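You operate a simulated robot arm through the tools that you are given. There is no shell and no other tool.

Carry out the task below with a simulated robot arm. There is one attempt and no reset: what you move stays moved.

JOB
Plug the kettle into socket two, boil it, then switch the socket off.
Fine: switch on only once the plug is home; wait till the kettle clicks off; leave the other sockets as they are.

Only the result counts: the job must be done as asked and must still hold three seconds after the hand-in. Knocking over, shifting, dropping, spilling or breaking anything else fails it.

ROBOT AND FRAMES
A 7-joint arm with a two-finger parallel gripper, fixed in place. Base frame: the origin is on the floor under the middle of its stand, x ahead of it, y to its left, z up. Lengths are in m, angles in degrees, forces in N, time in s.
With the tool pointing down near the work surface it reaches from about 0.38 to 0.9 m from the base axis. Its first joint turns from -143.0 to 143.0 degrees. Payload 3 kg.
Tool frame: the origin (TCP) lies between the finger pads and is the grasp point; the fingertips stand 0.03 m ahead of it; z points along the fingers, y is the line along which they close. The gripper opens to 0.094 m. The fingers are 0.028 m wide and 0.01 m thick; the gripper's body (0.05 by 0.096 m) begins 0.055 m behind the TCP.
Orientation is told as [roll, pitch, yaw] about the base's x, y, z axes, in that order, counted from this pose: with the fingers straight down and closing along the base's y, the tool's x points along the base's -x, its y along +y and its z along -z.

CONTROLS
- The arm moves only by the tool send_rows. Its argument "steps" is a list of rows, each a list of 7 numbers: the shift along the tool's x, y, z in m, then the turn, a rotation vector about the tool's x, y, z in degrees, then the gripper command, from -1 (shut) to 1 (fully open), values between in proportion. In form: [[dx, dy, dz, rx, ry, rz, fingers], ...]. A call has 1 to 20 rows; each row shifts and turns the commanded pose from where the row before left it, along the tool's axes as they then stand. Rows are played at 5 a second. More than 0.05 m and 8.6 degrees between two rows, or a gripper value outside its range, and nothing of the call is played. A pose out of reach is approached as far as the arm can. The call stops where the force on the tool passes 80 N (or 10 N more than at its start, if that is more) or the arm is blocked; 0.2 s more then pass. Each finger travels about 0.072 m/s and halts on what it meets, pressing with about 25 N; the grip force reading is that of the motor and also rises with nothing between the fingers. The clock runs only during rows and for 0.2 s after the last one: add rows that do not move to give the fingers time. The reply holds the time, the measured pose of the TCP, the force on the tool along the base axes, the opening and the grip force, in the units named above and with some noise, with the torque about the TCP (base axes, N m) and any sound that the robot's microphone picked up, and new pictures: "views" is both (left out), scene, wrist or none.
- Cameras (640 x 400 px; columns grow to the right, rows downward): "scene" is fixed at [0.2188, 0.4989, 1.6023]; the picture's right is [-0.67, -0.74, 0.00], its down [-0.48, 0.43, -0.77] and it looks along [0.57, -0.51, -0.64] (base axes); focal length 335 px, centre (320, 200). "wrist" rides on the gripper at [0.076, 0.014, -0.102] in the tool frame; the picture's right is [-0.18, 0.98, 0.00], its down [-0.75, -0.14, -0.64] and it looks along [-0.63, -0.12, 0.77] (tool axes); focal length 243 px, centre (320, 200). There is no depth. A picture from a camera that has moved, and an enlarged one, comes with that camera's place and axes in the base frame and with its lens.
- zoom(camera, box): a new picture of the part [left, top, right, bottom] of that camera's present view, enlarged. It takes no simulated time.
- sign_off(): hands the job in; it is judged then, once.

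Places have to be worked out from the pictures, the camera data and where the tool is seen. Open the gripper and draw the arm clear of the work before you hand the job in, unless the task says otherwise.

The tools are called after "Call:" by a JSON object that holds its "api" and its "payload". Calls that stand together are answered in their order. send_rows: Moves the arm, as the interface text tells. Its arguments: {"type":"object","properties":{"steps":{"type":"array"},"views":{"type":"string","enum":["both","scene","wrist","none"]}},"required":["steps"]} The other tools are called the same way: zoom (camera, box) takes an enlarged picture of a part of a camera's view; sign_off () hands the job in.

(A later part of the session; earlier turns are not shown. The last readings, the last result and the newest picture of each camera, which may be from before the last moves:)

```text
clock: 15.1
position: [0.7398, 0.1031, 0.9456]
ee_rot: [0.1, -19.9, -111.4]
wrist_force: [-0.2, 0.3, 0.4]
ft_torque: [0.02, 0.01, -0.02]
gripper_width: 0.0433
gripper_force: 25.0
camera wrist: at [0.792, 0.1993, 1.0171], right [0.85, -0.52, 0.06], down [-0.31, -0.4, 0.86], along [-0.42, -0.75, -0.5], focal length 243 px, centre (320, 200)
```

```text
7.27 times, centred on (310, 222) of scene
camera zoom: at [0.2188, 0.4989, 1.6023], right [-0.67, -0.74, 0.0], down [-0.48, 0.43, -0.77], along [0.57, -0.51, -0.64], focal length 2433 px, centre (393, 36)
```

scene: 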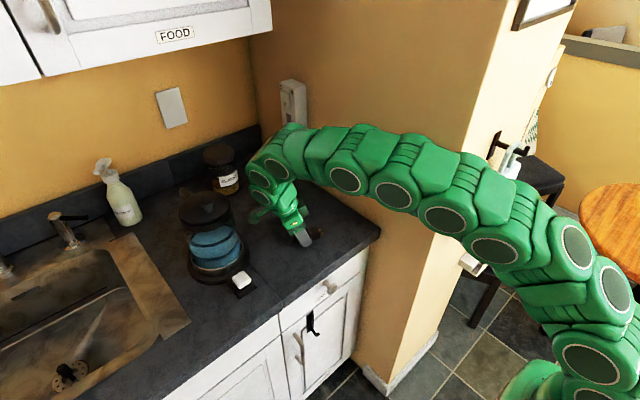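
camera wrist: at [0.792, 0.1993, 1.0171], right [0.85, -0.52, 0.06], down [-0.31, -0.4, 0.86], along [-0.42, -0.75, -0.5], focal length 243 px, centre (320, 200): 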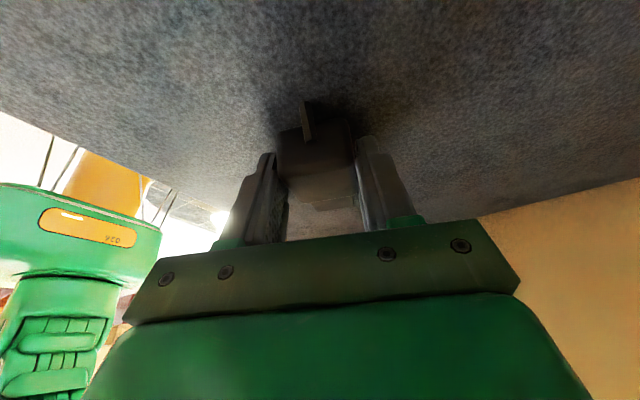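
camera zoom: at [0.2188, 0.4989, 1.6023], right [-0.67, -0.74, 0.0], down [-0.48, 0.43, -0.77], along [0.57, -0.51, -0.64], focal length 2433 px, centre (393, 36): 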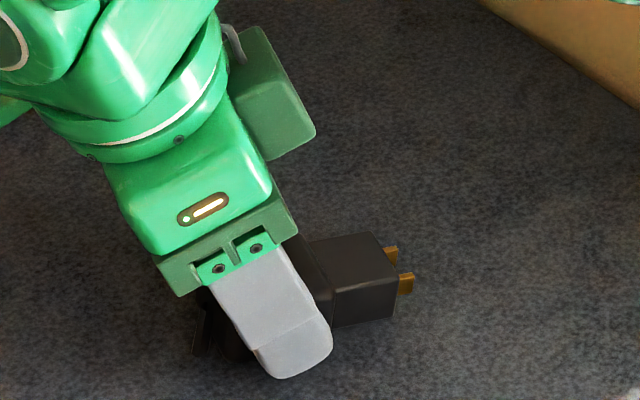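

The fingers sit flat on both sides of the body at 0.043 m with 25 N. I command full closure and hold, watching whether the width stays.

Call:
{"api": "send_rows", "payload": {"steps": [[0, 0, 0, 0, 0, 0, -0.6], [0, 0, 0, 0, 0, 0, -1], [0, 0, 0, 0, 0, 0, -1]], "views": "wrist"}}

Call:
{"api": "zoom", "payload": {"camera": "wrist", "box": [220, 60, 420, 220]}}

```text
clock: 15.9
position: [0.7398, 0.1035, 0.9461]
ee_rot: [0.0, -20.0, -111.4]
wrist_force: [0.6, -1.1, 0.7]
ft_torque: [0.01, -0.03, 0.02]
gripper_width: 0.0437
gripper_force: 24.9
camera wrist: at [0.792, 0.1993, 1.0172], right [0.85, -0.52, 0.06], down [-0.31, -0.4, 0.86], along [-0.42, -0.75, -0.5], focal length 243 px, centre (320, 200)
```

wrist: 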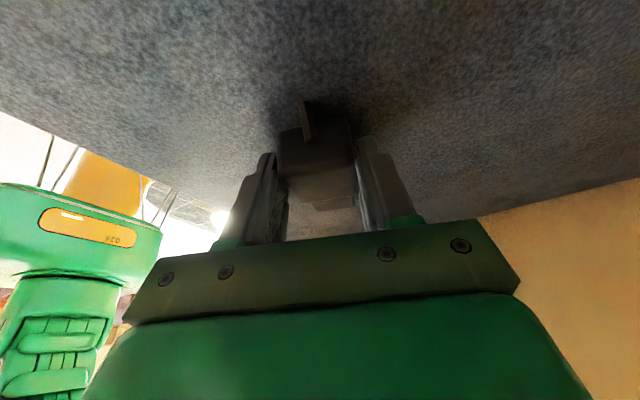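

```text
2.50 times, centred on (320, 140) of wrist
camera zoom: at [0.792, 0.1993, 1.0172], right [0.85, -0.52, 0.06], down [-0.31, -0.4, 0.86], along [-0.42, -0.75, -0.5], focal length 606 px, centre (320, 350)
```

zoom: 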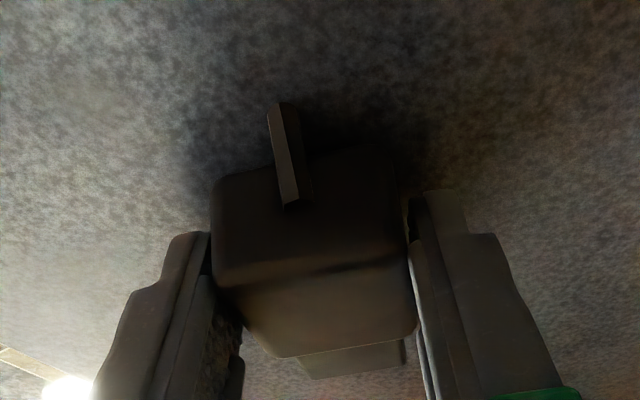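

The grip holds at full closure. I lift only 8 mm slowly and look whether the plug comes along.

Call:
{"api": "send_rows", "payload": {"steps": [[-0.0007, 0, -0.0019, 0, 0, 0, -1], [-0.0007, 0, -0.0019, 0, 0, 0, -1], [-0.0007, 0, -0.0019, 0, 0, 0, -1], [-0.0007, 0, -0.0019, 0, 0, 0, -1]], "views": "wrist"}}

Call:
{"api": "zoom", "payload": {"camera": "wrist", "box": [220, 60, 420, 220]}}

Call:
{"api": "zoom", "payload": {"camera": "scene", "box": [285, 195, 335, 250]}}

```text
clock: 16.9
position: [0.7414, 0.1021, 0.9523]
ee_rot: [0.0, -20.0, -111.4]
wrist_force: [0.3, 1.1, -1.7]
ft_torque: [0.04, -0.03, 0.03]
gripper_width: 0.0435
gripper_force: 25.1
camera wrist: at [0.7927, 0.199, 1.0236], right [0.85, -0.52, 0.06], down [-0.31, -0.4, 0.86], along [-0.42, -0.75, -0.5], focal length 243 px, centre (320, 200)
```

wrist: 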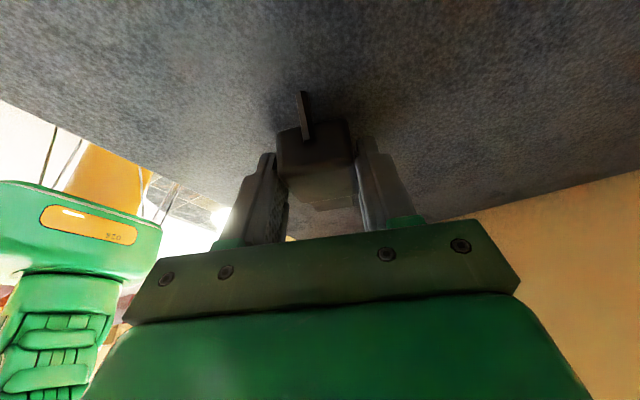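

```text
2.50 times, centred on (320, 140) of wrist
camera zoom: at [0.7927, 0.199, 1.0236], right [0.85, -0.52, 0.06], down [-0.31, -0.4, 0.86], along [-0.42, -0.75, -0.5], focal length 606 px, centre (320, 350)
```

zoom: 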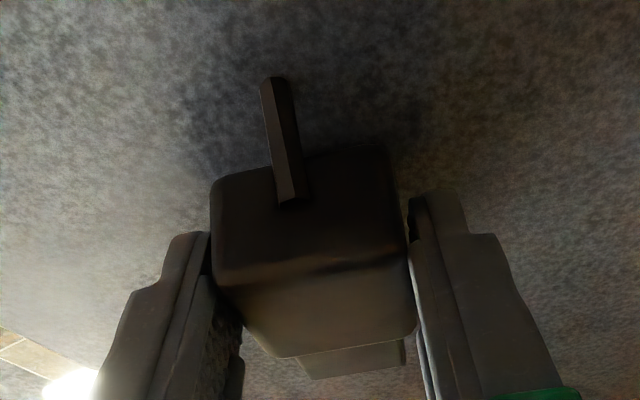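

```text
7.27 times, centred on (310, 222) of scene
camera zoom: at [0.2188, 0.4989, 1.6023], right [-0.67, -0.74, 0.0], down [-0.48, 0.43, -0.77], along [0.57, -0.51, -0.64], focal length 2433 px, centre (393, 36)
```

zoom: 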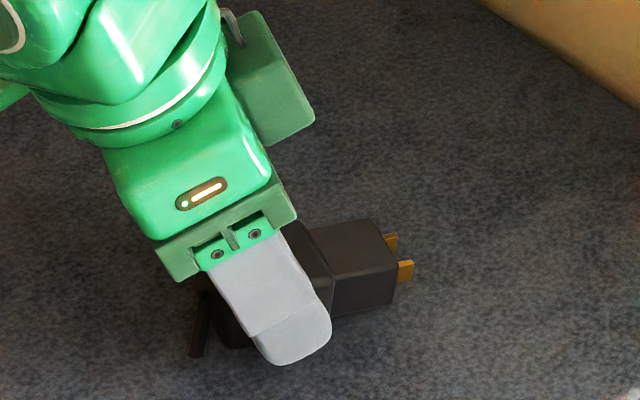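

The plug came up with the fingers this time; a cord segment is visible behind it. I continue lifting in gentle steps and watch the force for cord tension.

Call:
{"api": "send_rows", "payload": {"steps": [[-0.0014, 0, -0.0038, 0, 0, 0, -1], [-0.0014, 0, -0.0038, 0, 0, 0, -1], [-0.0014, 0, -0.0038, 0, 0, 0, -1]], "views": "wrist"}}

Call:
{"api": "zoom", "payload": {"camera": "wrist", "box": [220, 60, 420, 220]}}

Call:
{"api": "zoom", "payload": {"camera": "scene", "box": [230, 180, 340, 260]}}

```text
clock: 17.7
position: [0.7413, 0.1042, 0.9656]
ee_rot: [0.1, -20.0, -111.4]
wrist_force: [0.4, -0.5, -0.8]
ft_torque: [0.01, -0.05, 0.02]
gripper_width: 0.0435
gripper_force: 25.4
camera wrist: at [0.7934, 0.1992, 1.036], right [0.85, -0.52, 0.06], down [-0.31, -0.4, 0.86], along [-0.42, -0.75, -0.5], focal length 243 px, centre (320, 200)
```

wrist: 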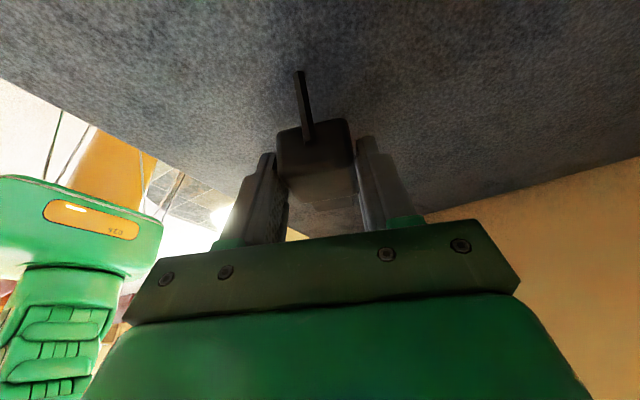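

```text
2.50 times, centred on (320, 140) of wrist
camera zoom: at [0.7934, 0.1992, 1.036], right [0.85, -0.52, 0.06], down [-0.31, -0.4, 0.86], along [-0.42, -0.75, -0.5], focal length 606 px, centre (320, 350)
```

zoom: 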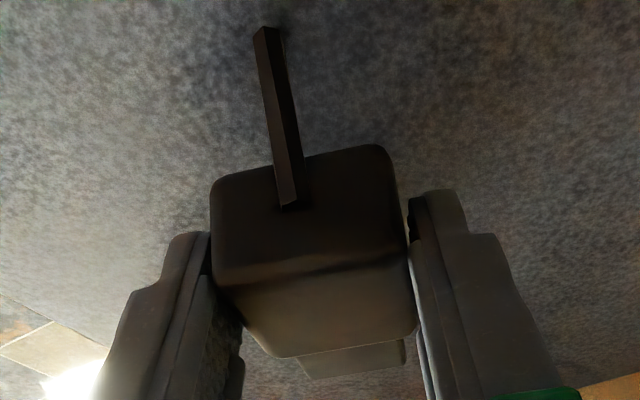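

```text
5.00 times, centred on (285, 220) of scene
camera zoom: at [0.2188, 0.4989, 1.6023], right [-0.67, -0.74, 0.0], down [-0.48, 0.43, -0.77], along [0.57, -0.51, -0.64], focal length 1673 px, centre (495, 100)
```

zoom: 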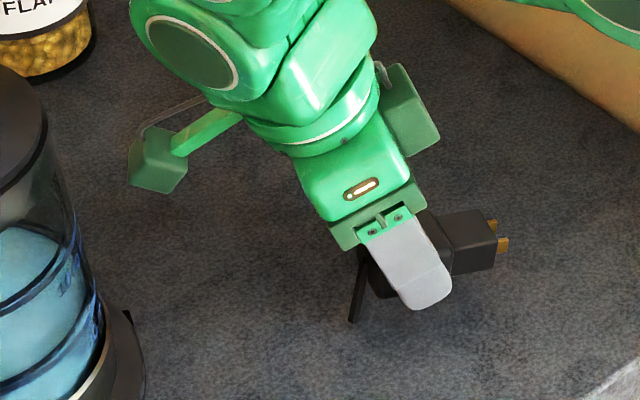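

The plug is securely held and the forces are small; the drawn cord just hangs slack. I keep lifting to about z 1.02.

Call:
{"api": "send_rows", "payload": {"steps": [[-0.0017, 0, -0.0047, 0, 0, 0, -1], [-0.0017, 0, -0.0047, 0, 0, 0, -1], [-0.0017, 0, -0.0047, 0, 0, 0, -1], [-0.0017, 0, -0.0047, 0, 0, 0, -1], [-0.0017, 0, -0.0047, 0, 0, 0, -1]], "views": "wrist"}}

Call:
{"api": "zoom", "payload": {"camera": "wrist", "box": [220, 60, 420, 220]}}

Call:
{"api": "zoom", "payload": {"camera": "scene", "box": [230, 180, 340, 260]}}

```text
clock: 18.9
position: [0.7419, 0.1049, 0.9905]
ee_rot: [0.1, -19.9, -111.4]
wrist_force: [-1.0, 0.2, -1.1]
ft_torque: [0.03, 0.03, -0.02]
gripper_width: 0.0436
gripper_force: 25.1
camera wrist: at [0.7945, 0.1995, 1.061], right [0.85, -0.52, 0.06], down [-0.31, -0.4, 0.86], along [-0.42, -0.75, -0.5], focal length 243 px, centre (320, 200)
```

wrist: 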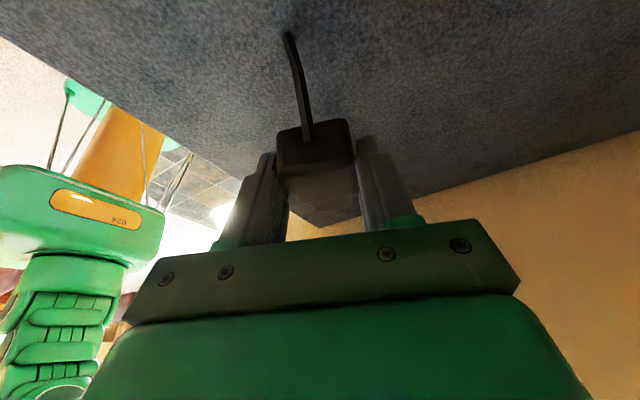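

```text
2.50 times, centred on (320, 140) of wrist
camera zoom: at [0.7945, 0.1995, 1.061], right [0.85, -0.52, 0.06], down [-0.31, -0.4, 0.86], along [-0.42, -0.75, -0.5], focal length 606 px, centre (320, 350)
```

zoom: 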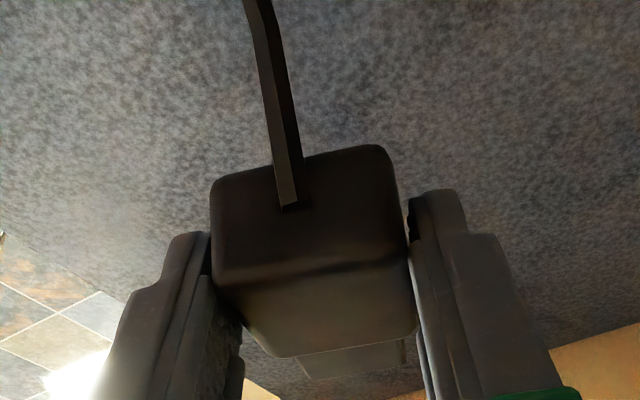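

```text
5.00 times, centred on (285, 220) of scene
camera zoom: at [0.2188, 0.4989, 1.6023], right [-0.67, -0.74, 0.0], down [-0.48, 0.43, -0.77], along [0.57, -0.51, -0.64], focal length 1673 px, centre (495, 100)
```

zoom: 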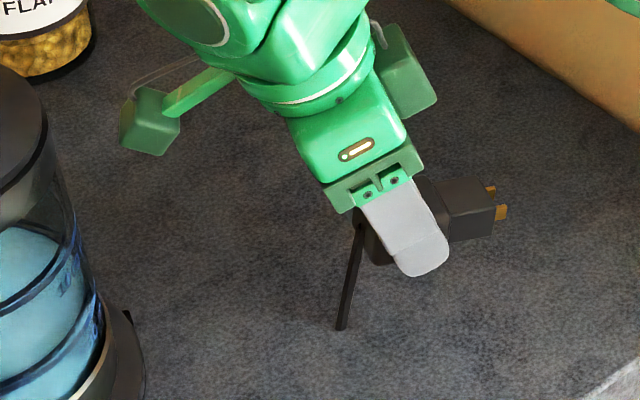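

The plug stays put in the grip. I lift on to about z 1.12 and turn 21.4 degrees about the vertical so the pins point straight at the side wall.

Call:
{"api": "send_rows", "payload": {"steps": [[-0.0068, 0, -0.0188, 0, 0, 0, -1], [-0.0068, 0, -0.0188, 0, 0, 0, -1], [-0.0068, 0, -0.0188, 0, 0, 0, -1], [-0.0068, 0, -0.0188, 0, 0, 0, -1], [-0.0068, 0, -0.0188, 0, 0, 0, -1], [-0.0068, 0, -0.0188, 0, 0, 0, -1], [-0.0068, 0, -0.0188, 0, 0, 0, -1], [0, 0, 0, -1.83, 0, -5.03, -1], [0, 0, 0, -1.83, 0, -5.03, -1], [0, 0, 0, -1.83, 0, -5.03, -1], [0, 0, 0, -1.83, 0, -5.03, -1]], "views": "both"}}

```text
clock: 21.3
position: [0.741, 0.1035, 1.131]
ee_rot: [0.0, -20.1, -89.9]
wrist_force: [-0.9, -0.1, -0.3]
ft_torque: [0.06, -0.03, 0.0]
gripper_width: 0.0436
gripper_force: 24.5
camera wrist: at [0.7557, 0.2119, 1.2008], right [0.98, -0.17, 0.06], down [-0.14, -0.49, 0.86], along [-0.12, -0.86, -0.5], focal length 243 px, centre (320, 200)
```

scene: 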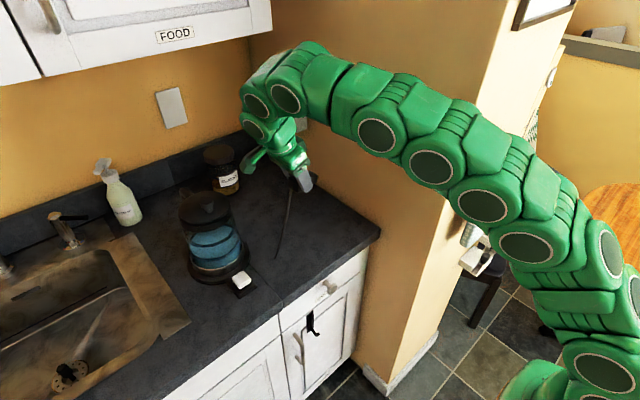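
wrist: 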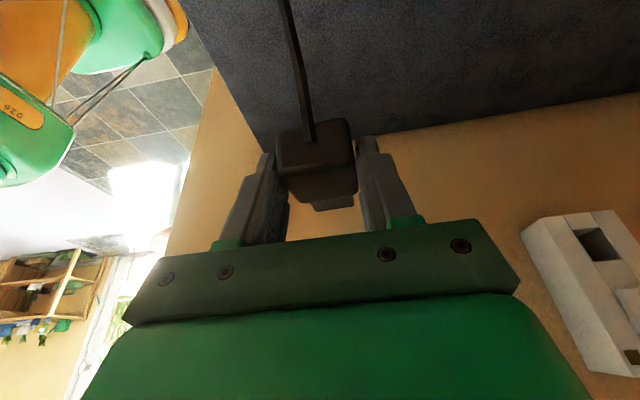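

The socket is now in the wrist view too. I enlarge it to measure the opening from this close vantage.

Call:
{"api": "zoom", "payload": {"camera": "wrist", "box": [500, 190, 640, 400]}}

Call:
{"api": "zoom", "payload": {"camera": "wrist", "box": [220, 80, 420, 240]}}

```text
1.90 times, centred on (570, 295) of wrist
camera zoom: at [0.7557, 0.2119, 1.2008], right [0.98, -0.17, 0.06], down [-0.14, -0.49, 0.86], along [-0.12, -0.86, -0.5], focal length 462 px, centre (-156, 19)
```

zoom: 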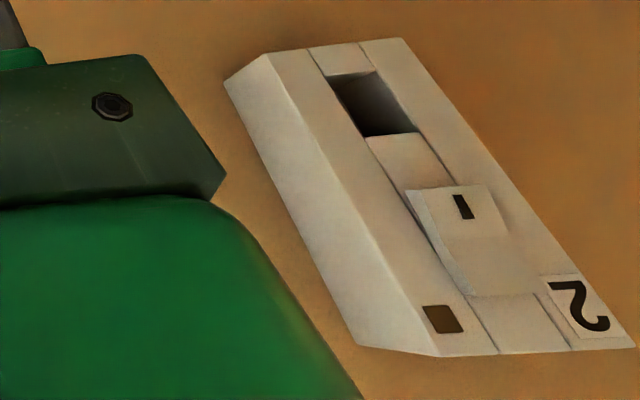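

```text
2.50 times, centred on (320, 160) of wrist
camera zoom: at [0.7557, 0.2119, 1.2008], right [0.98, -0.17, 0.06], down [-0.14, -0.49, 0.86], along [-0.12, -0.86, -0.5], focal length 606 px, centre (320, 300)
```

zoom: 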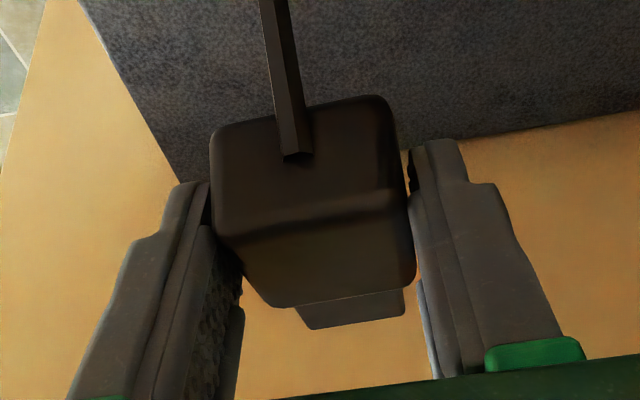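

The scene and wrist rays agree on the opening's centre at about [0.990, -0.063, 1.132], size about 0.024 by 0.033 m, so the face is a little further into the wall side than I first thought. I now roll the tool a quarter turn about the plug's axis while moving forward, in two halves.

Call:
{"api": "send_rows", "payload": {"steps": [[0, 0.012, 0, -7.69, 0, 2.8, -1], [0.0006, 0.0119, 0.0016, -7.69, 0, 2.8, -1], [0.0012, 0.0115, 0.0032, -7.69, 0, 2.8, -1], [0.0017, 0.0109, 0.0047, -7.69, 0, 2.8, -1], [0.0022, 0.0101, 0.0061, -7.69, 0, 2.8, -1], [0.0027, 0.0091, 0.0074, -7.69, 0, 2.8, -1]], "views": "both"}}

```text
clock: 22.7
position: [0.8136, 0.103, 1.1303]
ee_rot: [51.1, -13.0, -105.5]
wrist_force: [-1.0, 0.2, -0.5]
ft_torque: [0.02, 0.0, 0.03]
gripper_width: 0.0434
gripper_force: 25.2
camera wrist: at [0.7691, 0.2116, 1.1873], right [0.59, -0.17, 0.79], down [-0.74, -0.49, 0.46], along [0.3, -0.86, -0.42], focal length 243 px, centre (320, 200)
```

scene: 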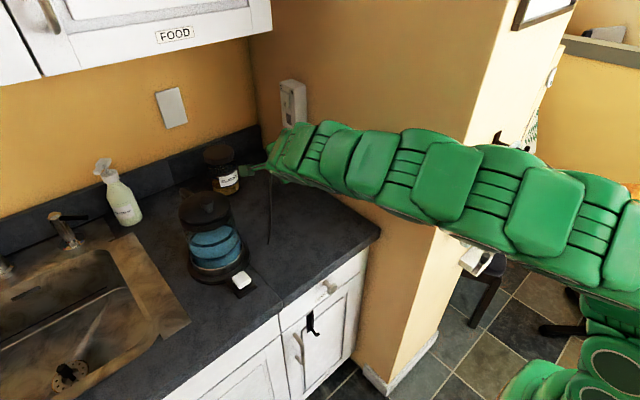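
wrist: 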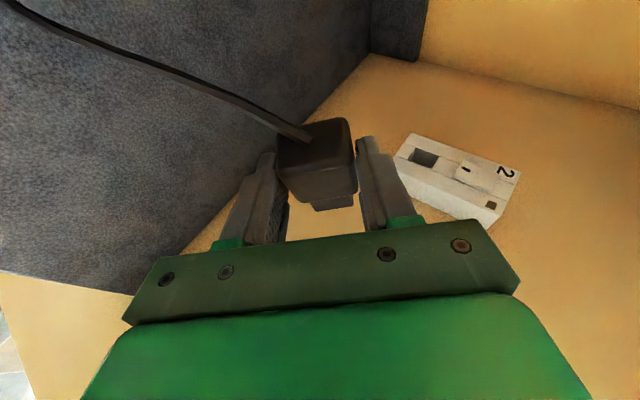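

The motion is smooth and the plug is still firmly held, with the socket ahead in the wrist view. I finish the second half of the roll.

Call:
{"api": "send_rows", "payload": {"steps": [[0.0031, 0.0079, 0.0085, -7.69, 0, 2.8, -1], [0.0035, 0.0065, 0.0095, -7.69, 0, 2.8, -1], [0.0037, 0.005, 0.0103, -7.69, 0, 2.8, -1], [0.0039, 0.0034, 0.0108, -7.69, 0, 2.8, -1], [0.0041, 0.0017, 0.0112, -7.69, 0, 2.8, -1], [0, 0, 0, 0, 0, 0, -1]], "views": "both"}}

```text
clock: 24.1
position: [0.8454, 0.1038, 1.1305]
ee_rot: [72.2, -6.3, -109.0]
wrist_force: [0.1, 1.3, 0.2]
ft_torque: [0.04, 0.0, -0.02]
gripper_width: 0.0433
gripper_force: 25.4
out of reach, approached as far as the arm can: row 3, 4, 5
camera wrist: at [0.7838, 0.2116, 1.1669], right [0.26, -0.17, 0.95], down [-0.86, -0.49, 0.15], along [0.44, -0.86, -0.28], focal length 243 px, centre (320, 200)
```

scene: 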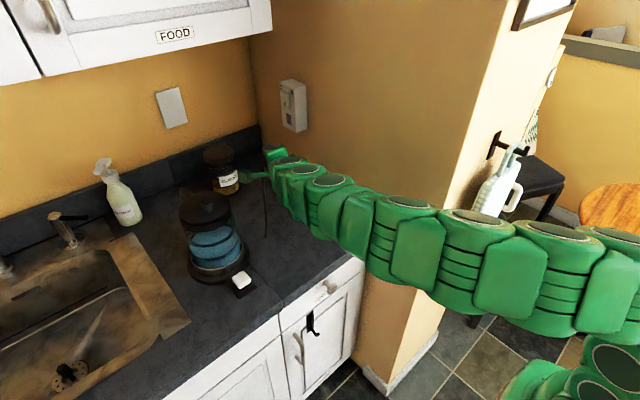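
wrist: 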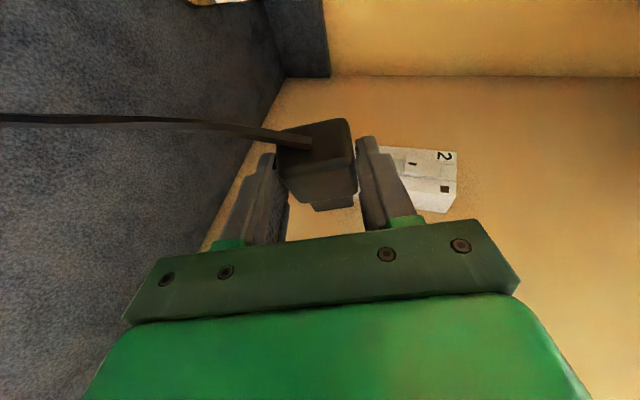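

The arm hit its limit a little short of the full roll (about 72 of 90 degrees). I send one still row to see where the commanded pose now stands, and enlarge the arm's shape in the scene view.

Call:
{"api": "send_rows", "payload": {"steps": [[0, 0, 0, 0, 0, 0, -1]], "views": "none"}}

Call:
{"api": "zoom", "payload": {"camera": "scene", "box": [220, 100, 420, 260]}}

```text
clock: 24.5
position: [0.8455, 0.1036, 1.1304]
ee_rot: [72.1, -6.4, -109.1]
wrist_force: [0.0, -0.2, 0.0]
ft_torque: [0.02, -0.01, 0.0]
gripper_width: 0.0438
gripper_force: 24.8
```

```text
2.50 times, centred on (320, 180) of scene
camera zoom: at [0.2188, 0.4989, 1.6023], right [-0.67, -0.74, 0.0], down [-0.48, 0.43, -0.77], along [0.57, -0.51, -0.64], focal length 836 px, centre (320, 250)
```

zoom: 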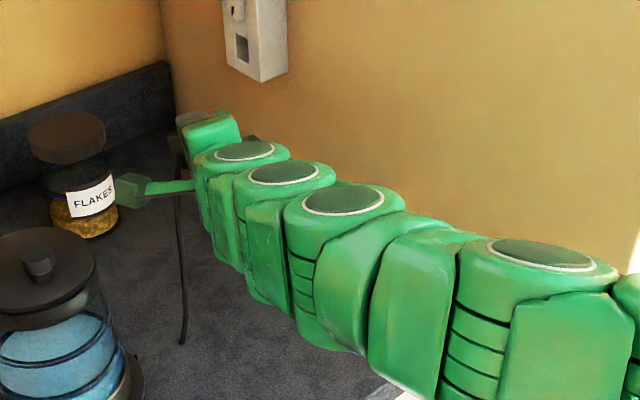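

No reach warning this time, so the command now equals the reached pose with 19 degrees of roll missing. I try going 6 cm forward at this orientation, because the arm's shape there may free the wrist.

Call:
{"api": "send_rows", "payload": {"steps": [[0.0065, 0.0065, 0.0178, 0, 0, 0, -1], [0.0065, 0.0065, 0.0178, 0, 0, 0, -1], [0.0065, 0.0065, 0.0178, 0, 0, 0, -1], [0, 0, 0, -3.76, 0, 1.37, -1], [0, 0, 0, -3.76, 0, 1.37, -1]], "views": "both"}}

```text
clock: 25.7
position: [0.9113, 0.1028, 1.1516]
ee_rot: [74.7, -5.5, -109.2]
wrist_force: [-0.4, 0.5, -1.3]
ft_torque: [0.04, 0.05, -0.02]
gripper_width: 0.0436
gripper_force: 24.7
out of reach, approached as far as the arm can: row 4, 5
camera wrist: at [0.8477, 0.2107, 1.1853], right [0.22, -0.17, 0.96], down [-0.87, -0.49, 0.11], along [0.45, -0.85, -0.26], focal length 243 px, centre (320, 200)
```

scene: 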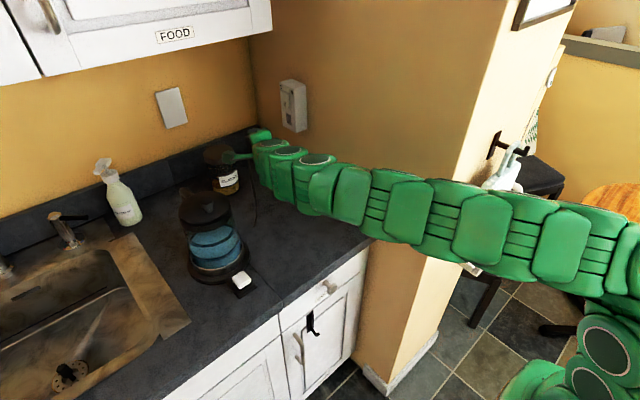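
wrist: 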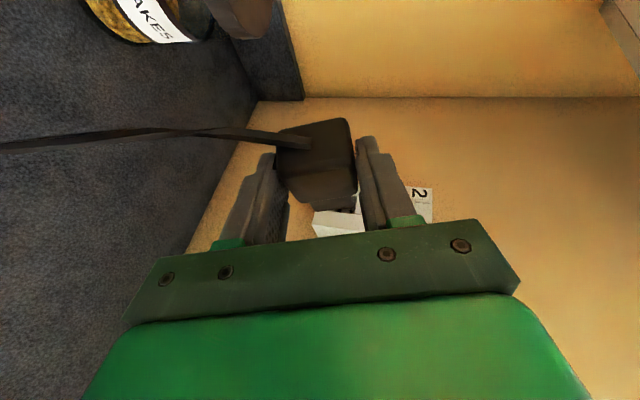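

The blockage fits the last joint running into its stop (the tool is rolled about 170 degrees from its start there). As a test I unwind 24 degrees about the tool axis and then try the missing pitch.

Call:
{"api": "send_rows", "payload": {"steps": [[0, 0, 0, 0, 0, -8, -1], [0, 0, 0, 0, 0, -8, -1], [0, 0, 0, 0, 0, -8, -1], [0, 0, 0, -7.3, -3.25, 2.9, -1], [0, 0, 0, -7.3, -3.25, 2.9, -1]], "views": "scene"}}

```text
clock: 26.9
position: [0.9624, 0.1239, 1.1893]
ee_rot: [90.4, -23.8, -110.5]
wrist_force: [0.6, -0.3, -1.2]
ft_torque: [-0.01, 0.06, 0.04]
gripper_width: 0.0434
gripper_force: 24.7
out of reach, approached as far as the arm can: row 4, 5
```

scene: 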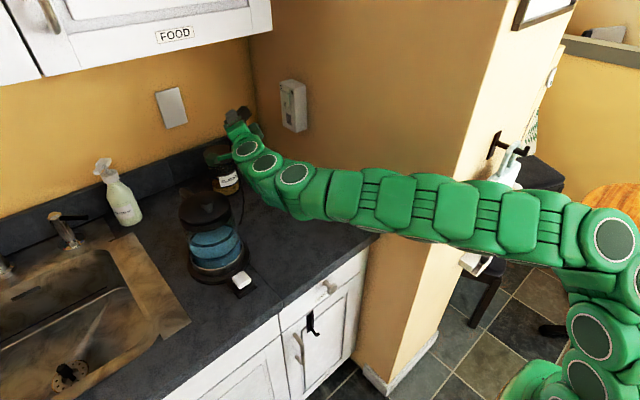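

That confirms it: with less roll at the last joint the tool gets horizontal, so the present grasp has the gripper turned the wrong way round for this arm. I will lay the plug back down and regrasp with the gripper turned half round (camera toward the pins) and more tilt. First I undo the last turns.

Call:
{"api": "send_rows", "payload": {"steps": [[0, 0, 0, 7.3, 3.25, -2.9, -1], [0, 0, 0, 7.3, 3.25, -2.9, -1], [0, 0, 0, 0, 0, 8, -1], [0, 0, 0, 0, 0, 8, -1], [0, 0, 0, 0, 0, 8, -1], [0, 0, 0, 0, 0, 0, -1]], "views": "both"}}

```text
clock: 28.3
position: [0.9638, 0.1243, 1.1882]
ee_rot: [74.6, -5.4, -109.2]
wrist_force: [0.5, 0.2, -0.9]
ft_torque: [0.01, 0.01, 0.01]
gripper_width: 0.0436
gripper_force: 25.1
camera wrist: at [0.9008, 0.2308, 1.2224], right [0.22, -0.17, 0.96], down [-0.87, -0.49, 0.11], along [0.45, -0.85, -0.26], focal length 243 px, centre (320, 200)
```

scene: 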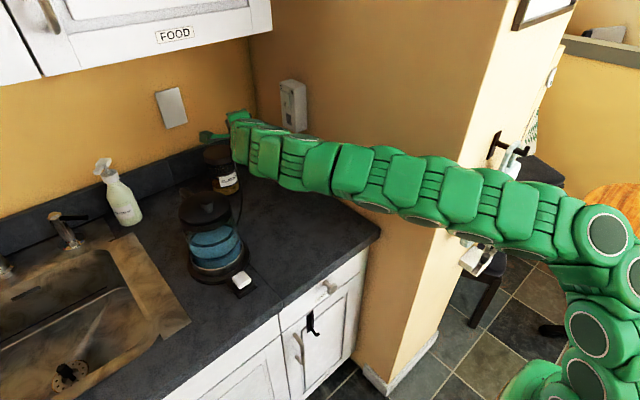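
wrist: 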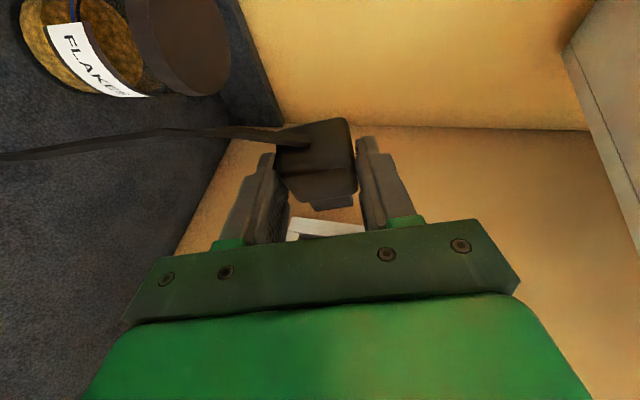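

Here, further out, the arm is shaped differently, so before laying the plug down I try one more 8-degree step of the roll to see whether it is reachable.

Call:
{"api": "send_rows", "payload": {"steps": [[0, 0, 0, -7.69, 0, 2.8, -1]], "views": "none"}}

```text
clock: 28.7
position: [0.9679, 0.1258, 1.192]
ee_rot: [82.3, -2.8, -109.8]
wrist_force: [-0.3, -0.4, -0.1]
ft_torque: [0.03, 0.03, 0.01]
gripper_width: 0.0434
gripper_force: 25.1
out of reach, approached as far as the arm can: row 1
```

It nearly went (only about 4 mm of drift). I take the last step of the roll and see.

Call:
{"api": "send_rows", "payload": {"steps": [[0, 0, 0, -7.69, 0, 2.8, -1]], "views": "both"}}

```text
clock: 29.1
position: [0.9873, 0.1349, 1.2232]
ee_rot: [92.1, -0.5, -110.1]
wrist_force: [1.8, 1.2, -4.8]
ft_torque: [-0.04, -0.14, 0.04]
gripper_width: 0.0436
gripper_force: 25.4
out of reach, approached as far as the arm can: row 1
camera wrist: at [0.917, 0.2438, 1.2339], right [-0.09, -0.15, 0.98], down [-0.86, -0.49, -0.16], along [0.51, -0.86, -0.08], focal length 243 px, centre (320, 200)
```

scene: 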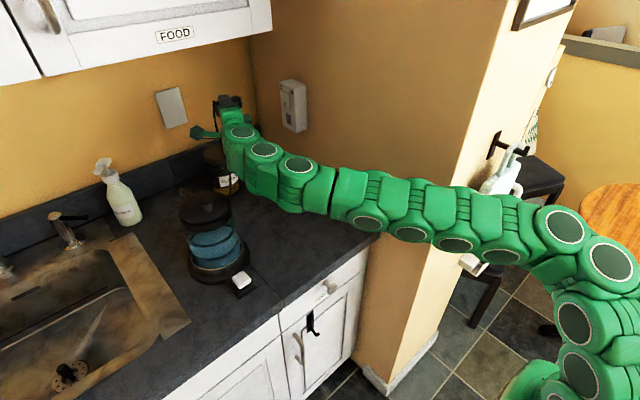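
wrist: 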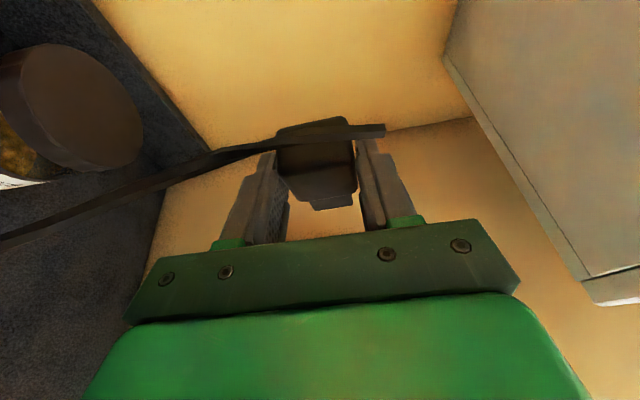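

The full roll is reached here at [0.987, 0.135, 1.223]. I test whether I can bring it down and toward the wall from here with one small step.

Call:
{"api": "send_rows", "payload": {"steps": [[-0.0145, -0.015, 0.0017, 0, 0, 0, -1]], "views": "none"}}

```text
clock: 29.5
position: [1.0008, 0.1196, 1.1866]
ee_rot: [90.0, 0.0, -110.0]
wrist_force: [-0.1, 0.9, -0.4]
ft_torque: [0.02, 0.0, 0.03]
gripper_width: 0.0435
gripper_force: 24.7
out of reach, approached as far as the arm can: row 1
```

The orientation is now exactly as wanted, with the arm sliding along the edge of its range. One more step to learn how that edge runs.

Call:
{"api": "send_rows", "payload": {"steps": [[-0.0145, -0.01, 0.0, 0, 0, 0, -1]], "views": "none"}}

```text
clock: 29.9
position: [1.0052, 0.1104, 1.1792]
ee_rot: [90.0, 0.2, -109.9]
wrist_force: [-0.5, -1.1, -1.3]
ft_torque: [0.02, 0.04, 0.01]
gripper_width: 0.0434
gripper_force: 25.0
out of reach, approached as far as the arm can: row 1
```

The edge of the range keeps me about 6 cm from where I need to be, so this grasp cannot work. I roll back and return over the free counter area to lay the plug down and regrasp.

Call:
{"api": "send_rows", "payload": {"steps": [[0, 0, 0, 7.69, 0, -2.8, -1], [0, 0, 0, 7.69, 0, -2.8, -1], [-0.0086, -0.0137, -0.0237, 7.69, 0, -2.8, -1], [-0.0079, -0.0171, -0.0216, 7.69, 0, -2.8, -1], [-0.0069, -0.0202, -0.0191, 7.69, 0, -2.8, -1], [-0.0059, -0.0229, -0.0162, 7.69, 0, -2.8, -1], [0, 0, 0, 0, 0, 0, -1]], "views": "scene"}}

```text
clock: 31.5
position: [0.8952, 0.11, 1.154]
ee_rot: [42.5, -14.9, -103.4]
wrist_force: [-0.1, 1.1, -0.9]
ft_torque: [0.07, 0.0, -0.01]
gripper_width: 0.0434
gripper_force: 25.0
```

scene: 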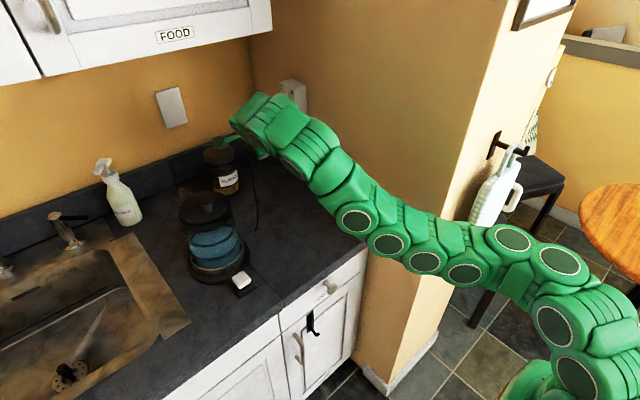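

The return works without reach warnings. I continue the rest of the roll back.

Call:
{"api": "send_rows", "payload": {"steps": [[-0.0047, -0.0251, -0.013, 7.69, 0, -2.8, -1], [-0.0035, -0.0268, -0.0095, 7.69, 0, -2.8, -1], [-0.0021, -0.028, -0.0058, 7.69, 0, -2.8, -1], [-0.0007, -0.0286, -0.002, 7.69, 0, -2.8, -1], [0.0006, -0.0286, 0.0018, 7.69, 0, -2.8, -1], [0, 0, 0, 0, 0, 0, -1]], "views": "both"}}

```text
clock: 32.9
position: [0.7542, 0.1101, 1.1252]
ee_rot: [0.1, -20.0, -89.9]
wrist_force: [-0.1, -0.7, -1.0]
ft_torque: [0.04, 0.0, -0.01]
gripper_width: 0.0433
gripper_force: 24.7
camera wrist: at [0.7686, 0.2173, 1.1971], right [0.98, -0.17, 0.06], down [-0.14, -0.49, 0.86], along [-0.12, -0.85, -0.51], focal length 243 px, centre (320, 200)
```

scene: 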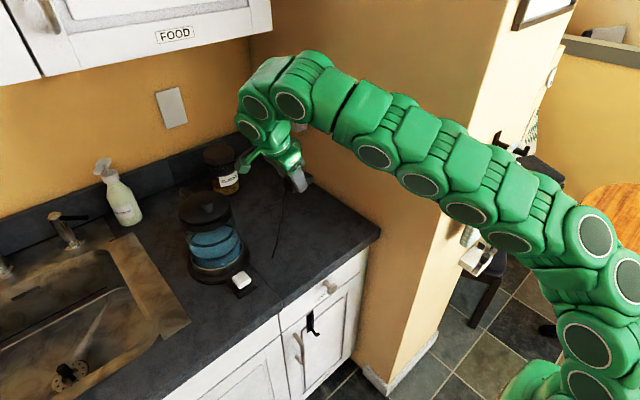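
wrist: 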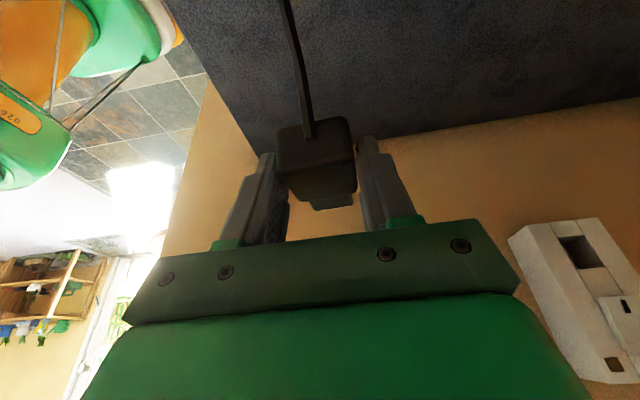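

I am back to the upright hold. Before laying the plug down I use this pose to survey the socket from a second, distant vantage, so I can triangulate the opening well.

Call:
{"api": "zoom", "payload": {"camera": "wrist", "box": [490, 200, 640, 400]}}

Call:
{"api": "send_rows", "payload": {"steps": [[-0.0068, 0.02, -0.0188, 0, 0, 0, -1], [-0.0068, 0.02, -0.0188, 0, 0, 0, -1], [-0.0068, 0.02, -0.0188, 0, 0, 0, -1], [-0.0068, 0.02, -0.0188, 0, 0, 0, -1], [-0.0068, 0.02, -0.0188, 0, 0, 0, -1], [0, 0, 0, 0, 0, 0, -1]], "views": "both"}}

Call:
{"api": "zoom", "payload": {"camera": "wrist", "box": [400, 120, 560, 240]}}

```text
2.00 times, centred on (565, 300) of wrist
camera zoom: at [0.7686, 0.2173, 1.1971], right [0.98, -0.17, 0.06], down [-0.14, -0.49, 0.86], along [-0.12, -0.85, -0.51], focal length 485 px, centre (-170, 0)
```

zoom: 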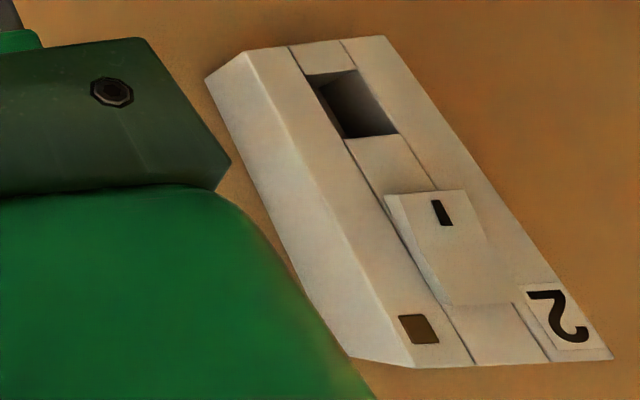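

```text
clock: 34.3
position: [0.7855, 0.1046, 1.1564]
ee_rot: [0.0, -19.9, -89.9]
wrist_force: [0.2, 0.4, 0.0]
ft_torque: [0.02, -0.01, -0.01]
gripper_width: 0.0433
gripper_force: 25.0
out of reach, approached as far as the arm can: row 2, 3, 4, 5
camera wrist: at [0.7991, 0.2117, 1.2281], right [0.98, -0.17, 0.06], down [-0.14, -0.49, 0.86], along [-0.12, -0.85, -0.51], focal length 243 px, centre (320, 200)
```

scene: 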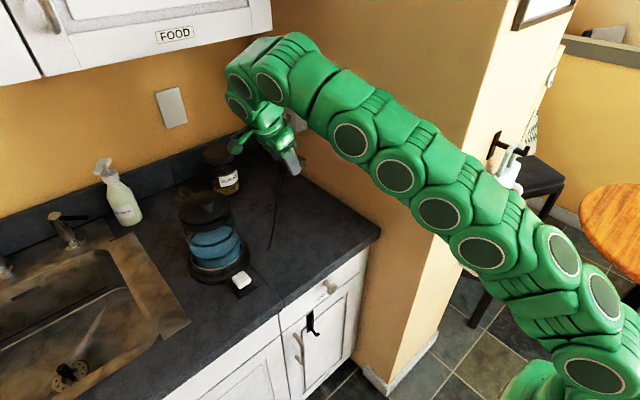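
wrist: 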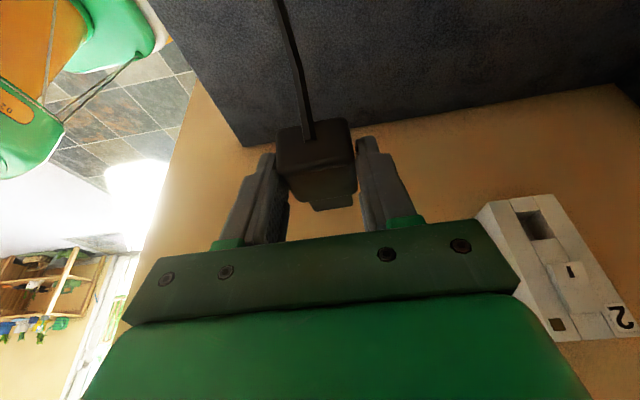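

```text
3.33 times, centred on (480, 180) of wrist
camera zoom: at [0.7991, 0.2117, 1.2281], right [0.98, -0.17, 0.06], down [-0.14, -0.49, 0.86], along [-0.12, -0.85, -0.51], focal length 809 px, centre (-213, 267)
```

zoom: 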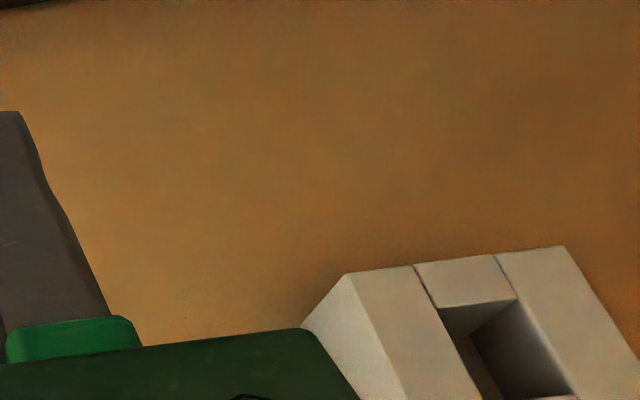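

That vantage is out of reach, but I moved 4 cm and the socket is still in view. I enlarge it here for a further measurement.

Call:
{"api": "zoom", "payload": {"camera": "wrist", "box": [470, 180, 640, 350]}}

Call:
{"api": "zoom", "payload": {"camera": "scene", "box": [255, 30, 335, 180]}}

```text
2.35 times, centred on (555, 265) of wrist
camera zoom: at [0.7991, 0.2117, 1.2281], right [0.98, -0.17, 0.06], down [-0.14, -0.49, 0.86], along [-0.12, -0.85, -0.51], focal length 571 px, centre (-233, 47)
```

zoom: 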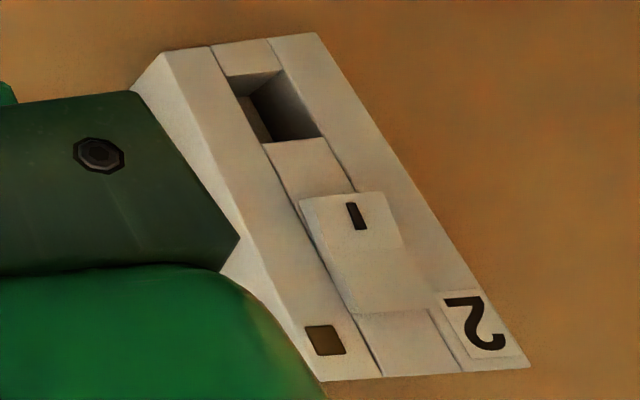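

```text
2.67 times, centred on (295, 105) of scene
camera zoom: at [0.2188, 0.4989, 1.6023], right [-0.67, -0.74, 0.0], down [-0.48, 0.43, -0.77], along [0.57, -0.51, -0.64], focal length 892 px, centre (387, 453)
```

zoom: 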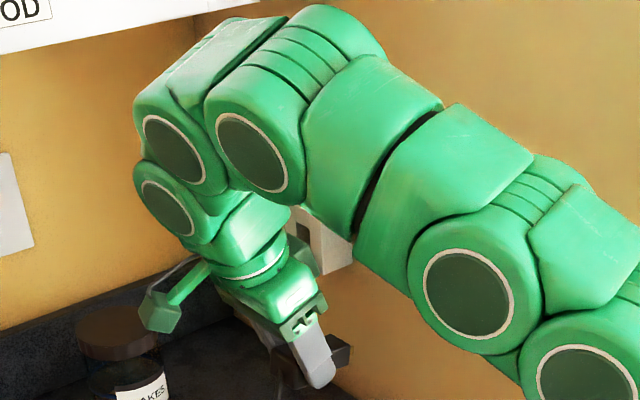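

All three wrist views and the scene ray agree: opening centre [0.9906, -0.063, 1.1328], face at y -0.063, rocker from z 1.177 to 1.218 at x 0.990. Now I go back down to lay the plug on the counter, first to z 1.0.

Call:
{"api": "send_rows", "payload": {"steps": [[0.0107, -0.0091, 0.0293, 0, 0, 0, -1], [0.0107, -0.0091, 0.0293, 0, 0, 0, -1], [0.0107, -0.0091, 0.0293, 0, 0, 0, -1], [0.0107, -0.0091, 0.0293, 0, 0, 0, -1], [0.0107, -0.0091, 0.0293, 0, 0, 0, -1], [0, 0, 0, 0, 0, 0, -1]], "views": "both"}}

```text
clock: 35.7
position: [0.7382, 0.1026, 1.0029]
ee_rot: [0.0, -19.9, -89.9]
wrist_force: [0.3, 0.1, -1.4]
ft_torque: [0.03, 0.04, 0.0]
gripper_width: 0.0435
gripper_force: 24.6
camera wrist: at [0.7525, 0.2104, 1.0724], right [0.98, -0.17, 0.06], down [-0.14, -0.49, 0.86], along [-0.12, -0.85, -0.51], focal length 243 px, centre (320, 200)
```

scene: 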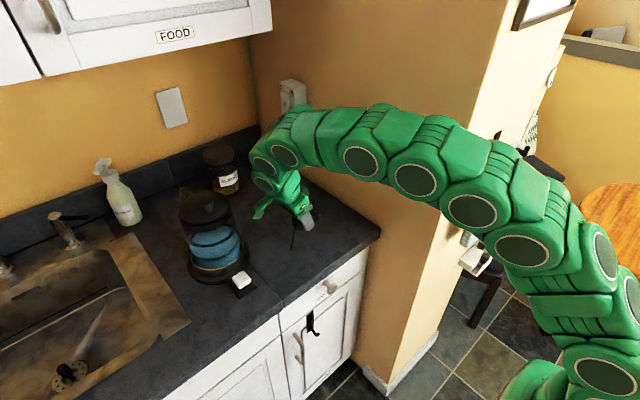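
wrist: 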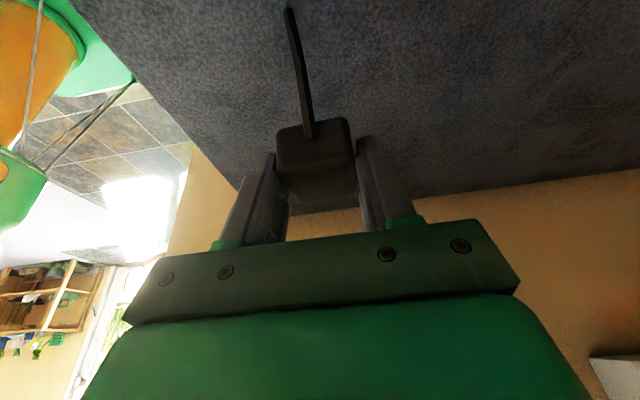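

I lower the plug to just above the counter.

Call:
{"api": "send_rows", "payload": {"steps": [[0.0034, 0, 0.0094, 0, 0, 0, -1], [0.0034, 0, 0.0094, 0, 0, 0, -1], [0.0034, 0, 0.0094, 0, 0, 0, -1], [0.0034, 0, 0.0094, 0, 0, 0, -1], [0.0034, 0, 0.0094, 0, 0, 0, -1], [0, 0, 0, 0, 0, 0, -1]], "views": "wrist"}}

Call:
{"api": "zoom", "payload": {"camera": "scene", "box": [270, 190, 350, 250]}}

```text
clock: 37.1
position: [0.7411, 0.1048, 0.947]
ee_rot: [0.0, -20.0, -89.9]
wrist_force: [0.3, 0.3, -1.2]
ft_torque: [0.03, 0.01, -0.01]
gripper_width: 0.0434
gripper_force: 25.1
camera wrist: at [0.7541, 0.2126, 1.019], right [0.98, -0.17, 0.06], down [-0.14, -0.49, 0.86], along [-0.12, -0.85, -0.51], focal length 243 px, centre (320, 200)
```

wrist: 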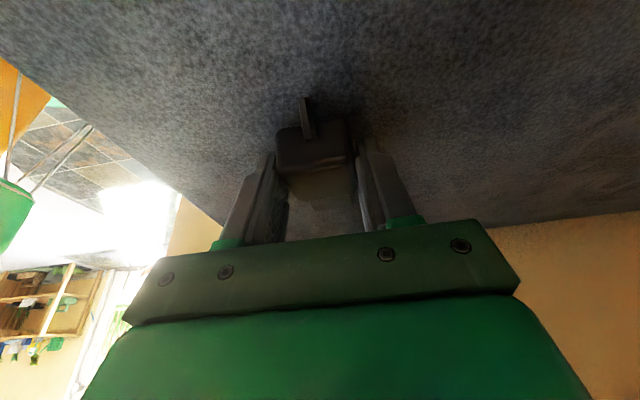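

```text
6.67 times, centred on (310, 220) of scene
camera zoom: at [0.2188, 0.4989, 1.6023], right [-0.67, -0.74, 0.0], down [-0.48, 0.43, -0.77], along [0.57, -0.51, -0.64], focal length 2231 px, centre (387, 67)
```

zoom: 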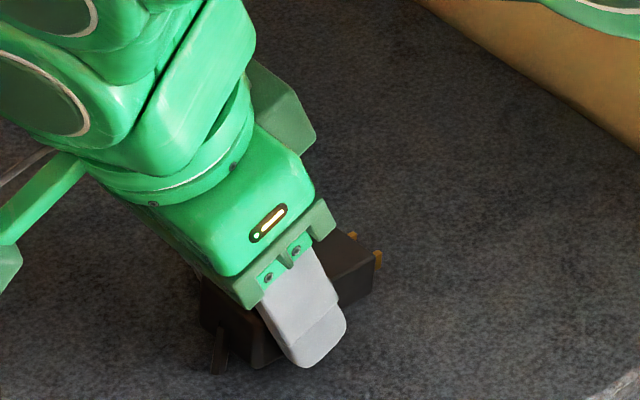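

The plug is practically on the counter (same height as when I picked it up). I open the fingers slowly and rise straight up.

Call:
{"api": "send_rows", "payload": {"steps": [[0.0003, 0, 0.0007, 0, 0, 0, -0.6], [0, 0, 0, 0, 0, 0, -0.05], [0, 0, 0, 0, 0, 0, 0.2], [0, 0, 0, 0, 0, 0, 0.6], [0, 0, 0, 0, 0, 0, 1], [0, 0, 0, 0, 0, 0, 1], [-0.0034, 0, -0.0094, 0, 0, 0, 1], [-0.0068, 0, -0.0188, 0, 0, 0, 1], [-0.0068, 0, -0.0188, 0, 0, 0, 1], [-0.0068, 0, -0.0188, 0, 0, 0, 1], [-0.0068, 0, -0.0188, 0, 0, 0, 1], [-0.0068, 0, -0.0188, 0, 0, 0, 1]], "views": "both"}}

Call:
{"api": "zoom", "payload": {"camera": "scene", "box": [270, 190, 350, 250]}}

```text
clock: 39.7
position: [0.7391, 0.1062, 1.0585]
ee_rot: [0.1, -20.0, -89.9]
wrist_force: [-0.2, -1.2, 0.3]
ft_torque: [0.02, -0.01, 0.0]
gripper_width: 0.094
gripper_force: 0.0
camera wrist: at [0.7525, 0.2144, 1.1292], right [0.98, -0.17, 0.06], down [-0.14, -0.49, 0.86], along [-0.12, -0.85, -0.51], focal length 243 px, centre (320, 200)
```

scene: 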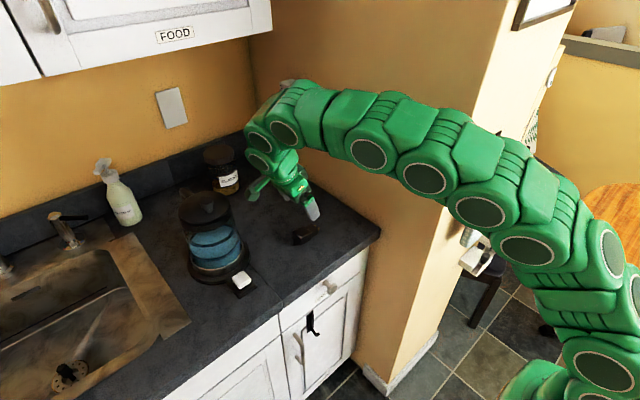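
wrist: 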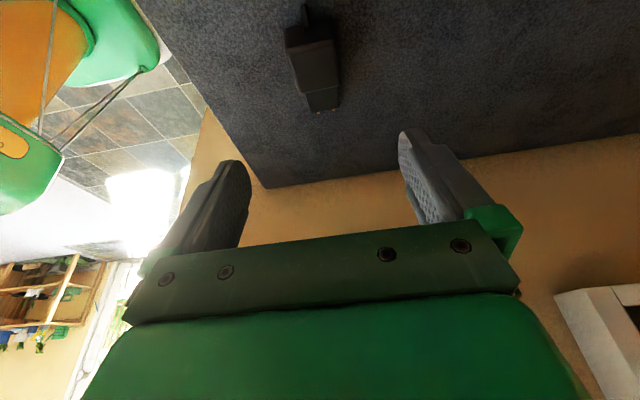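

```text
6.67 times, centred on (310, 220) of scene
camera zoom: at [0.2188, 0.4989, 1.6023], right [-0.67, -0.74, 0.0], down [-0.48, 0.43, -0.77], along [0.57, -0.51, -0.64], focal length 2231 px, centre (387, 67)
```

zoom: 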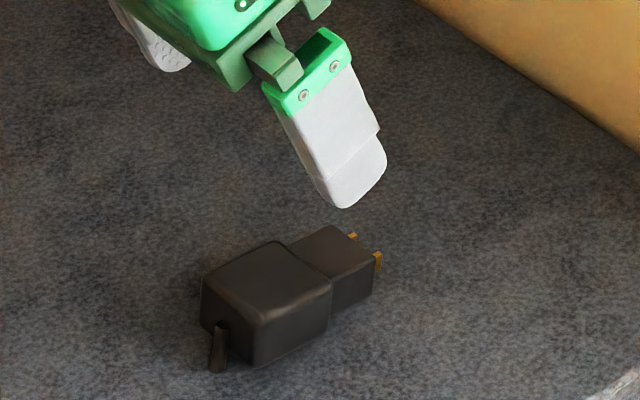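

The plug lies flat with its pins toward the wall. I measure it again from here before turning the gripper half round.

Call:
{"api": "zoom", "payload": {"camera": "wrist", "box": [260, 0, 370, 120]}}

```text
3.33 times, centred on (315, 60) of wrist
camera zoom: at [0.7525, 0.2144, 1.1292], right [0.98, -0.17, 0.06], down [-0.14, -0.49, 0.86], along [-0.12, -0.85, -0.51], focal length 809 px, centre (337, 667)
```

zoom: 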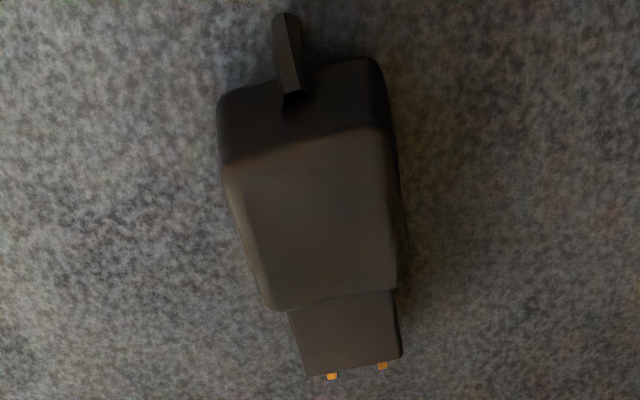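

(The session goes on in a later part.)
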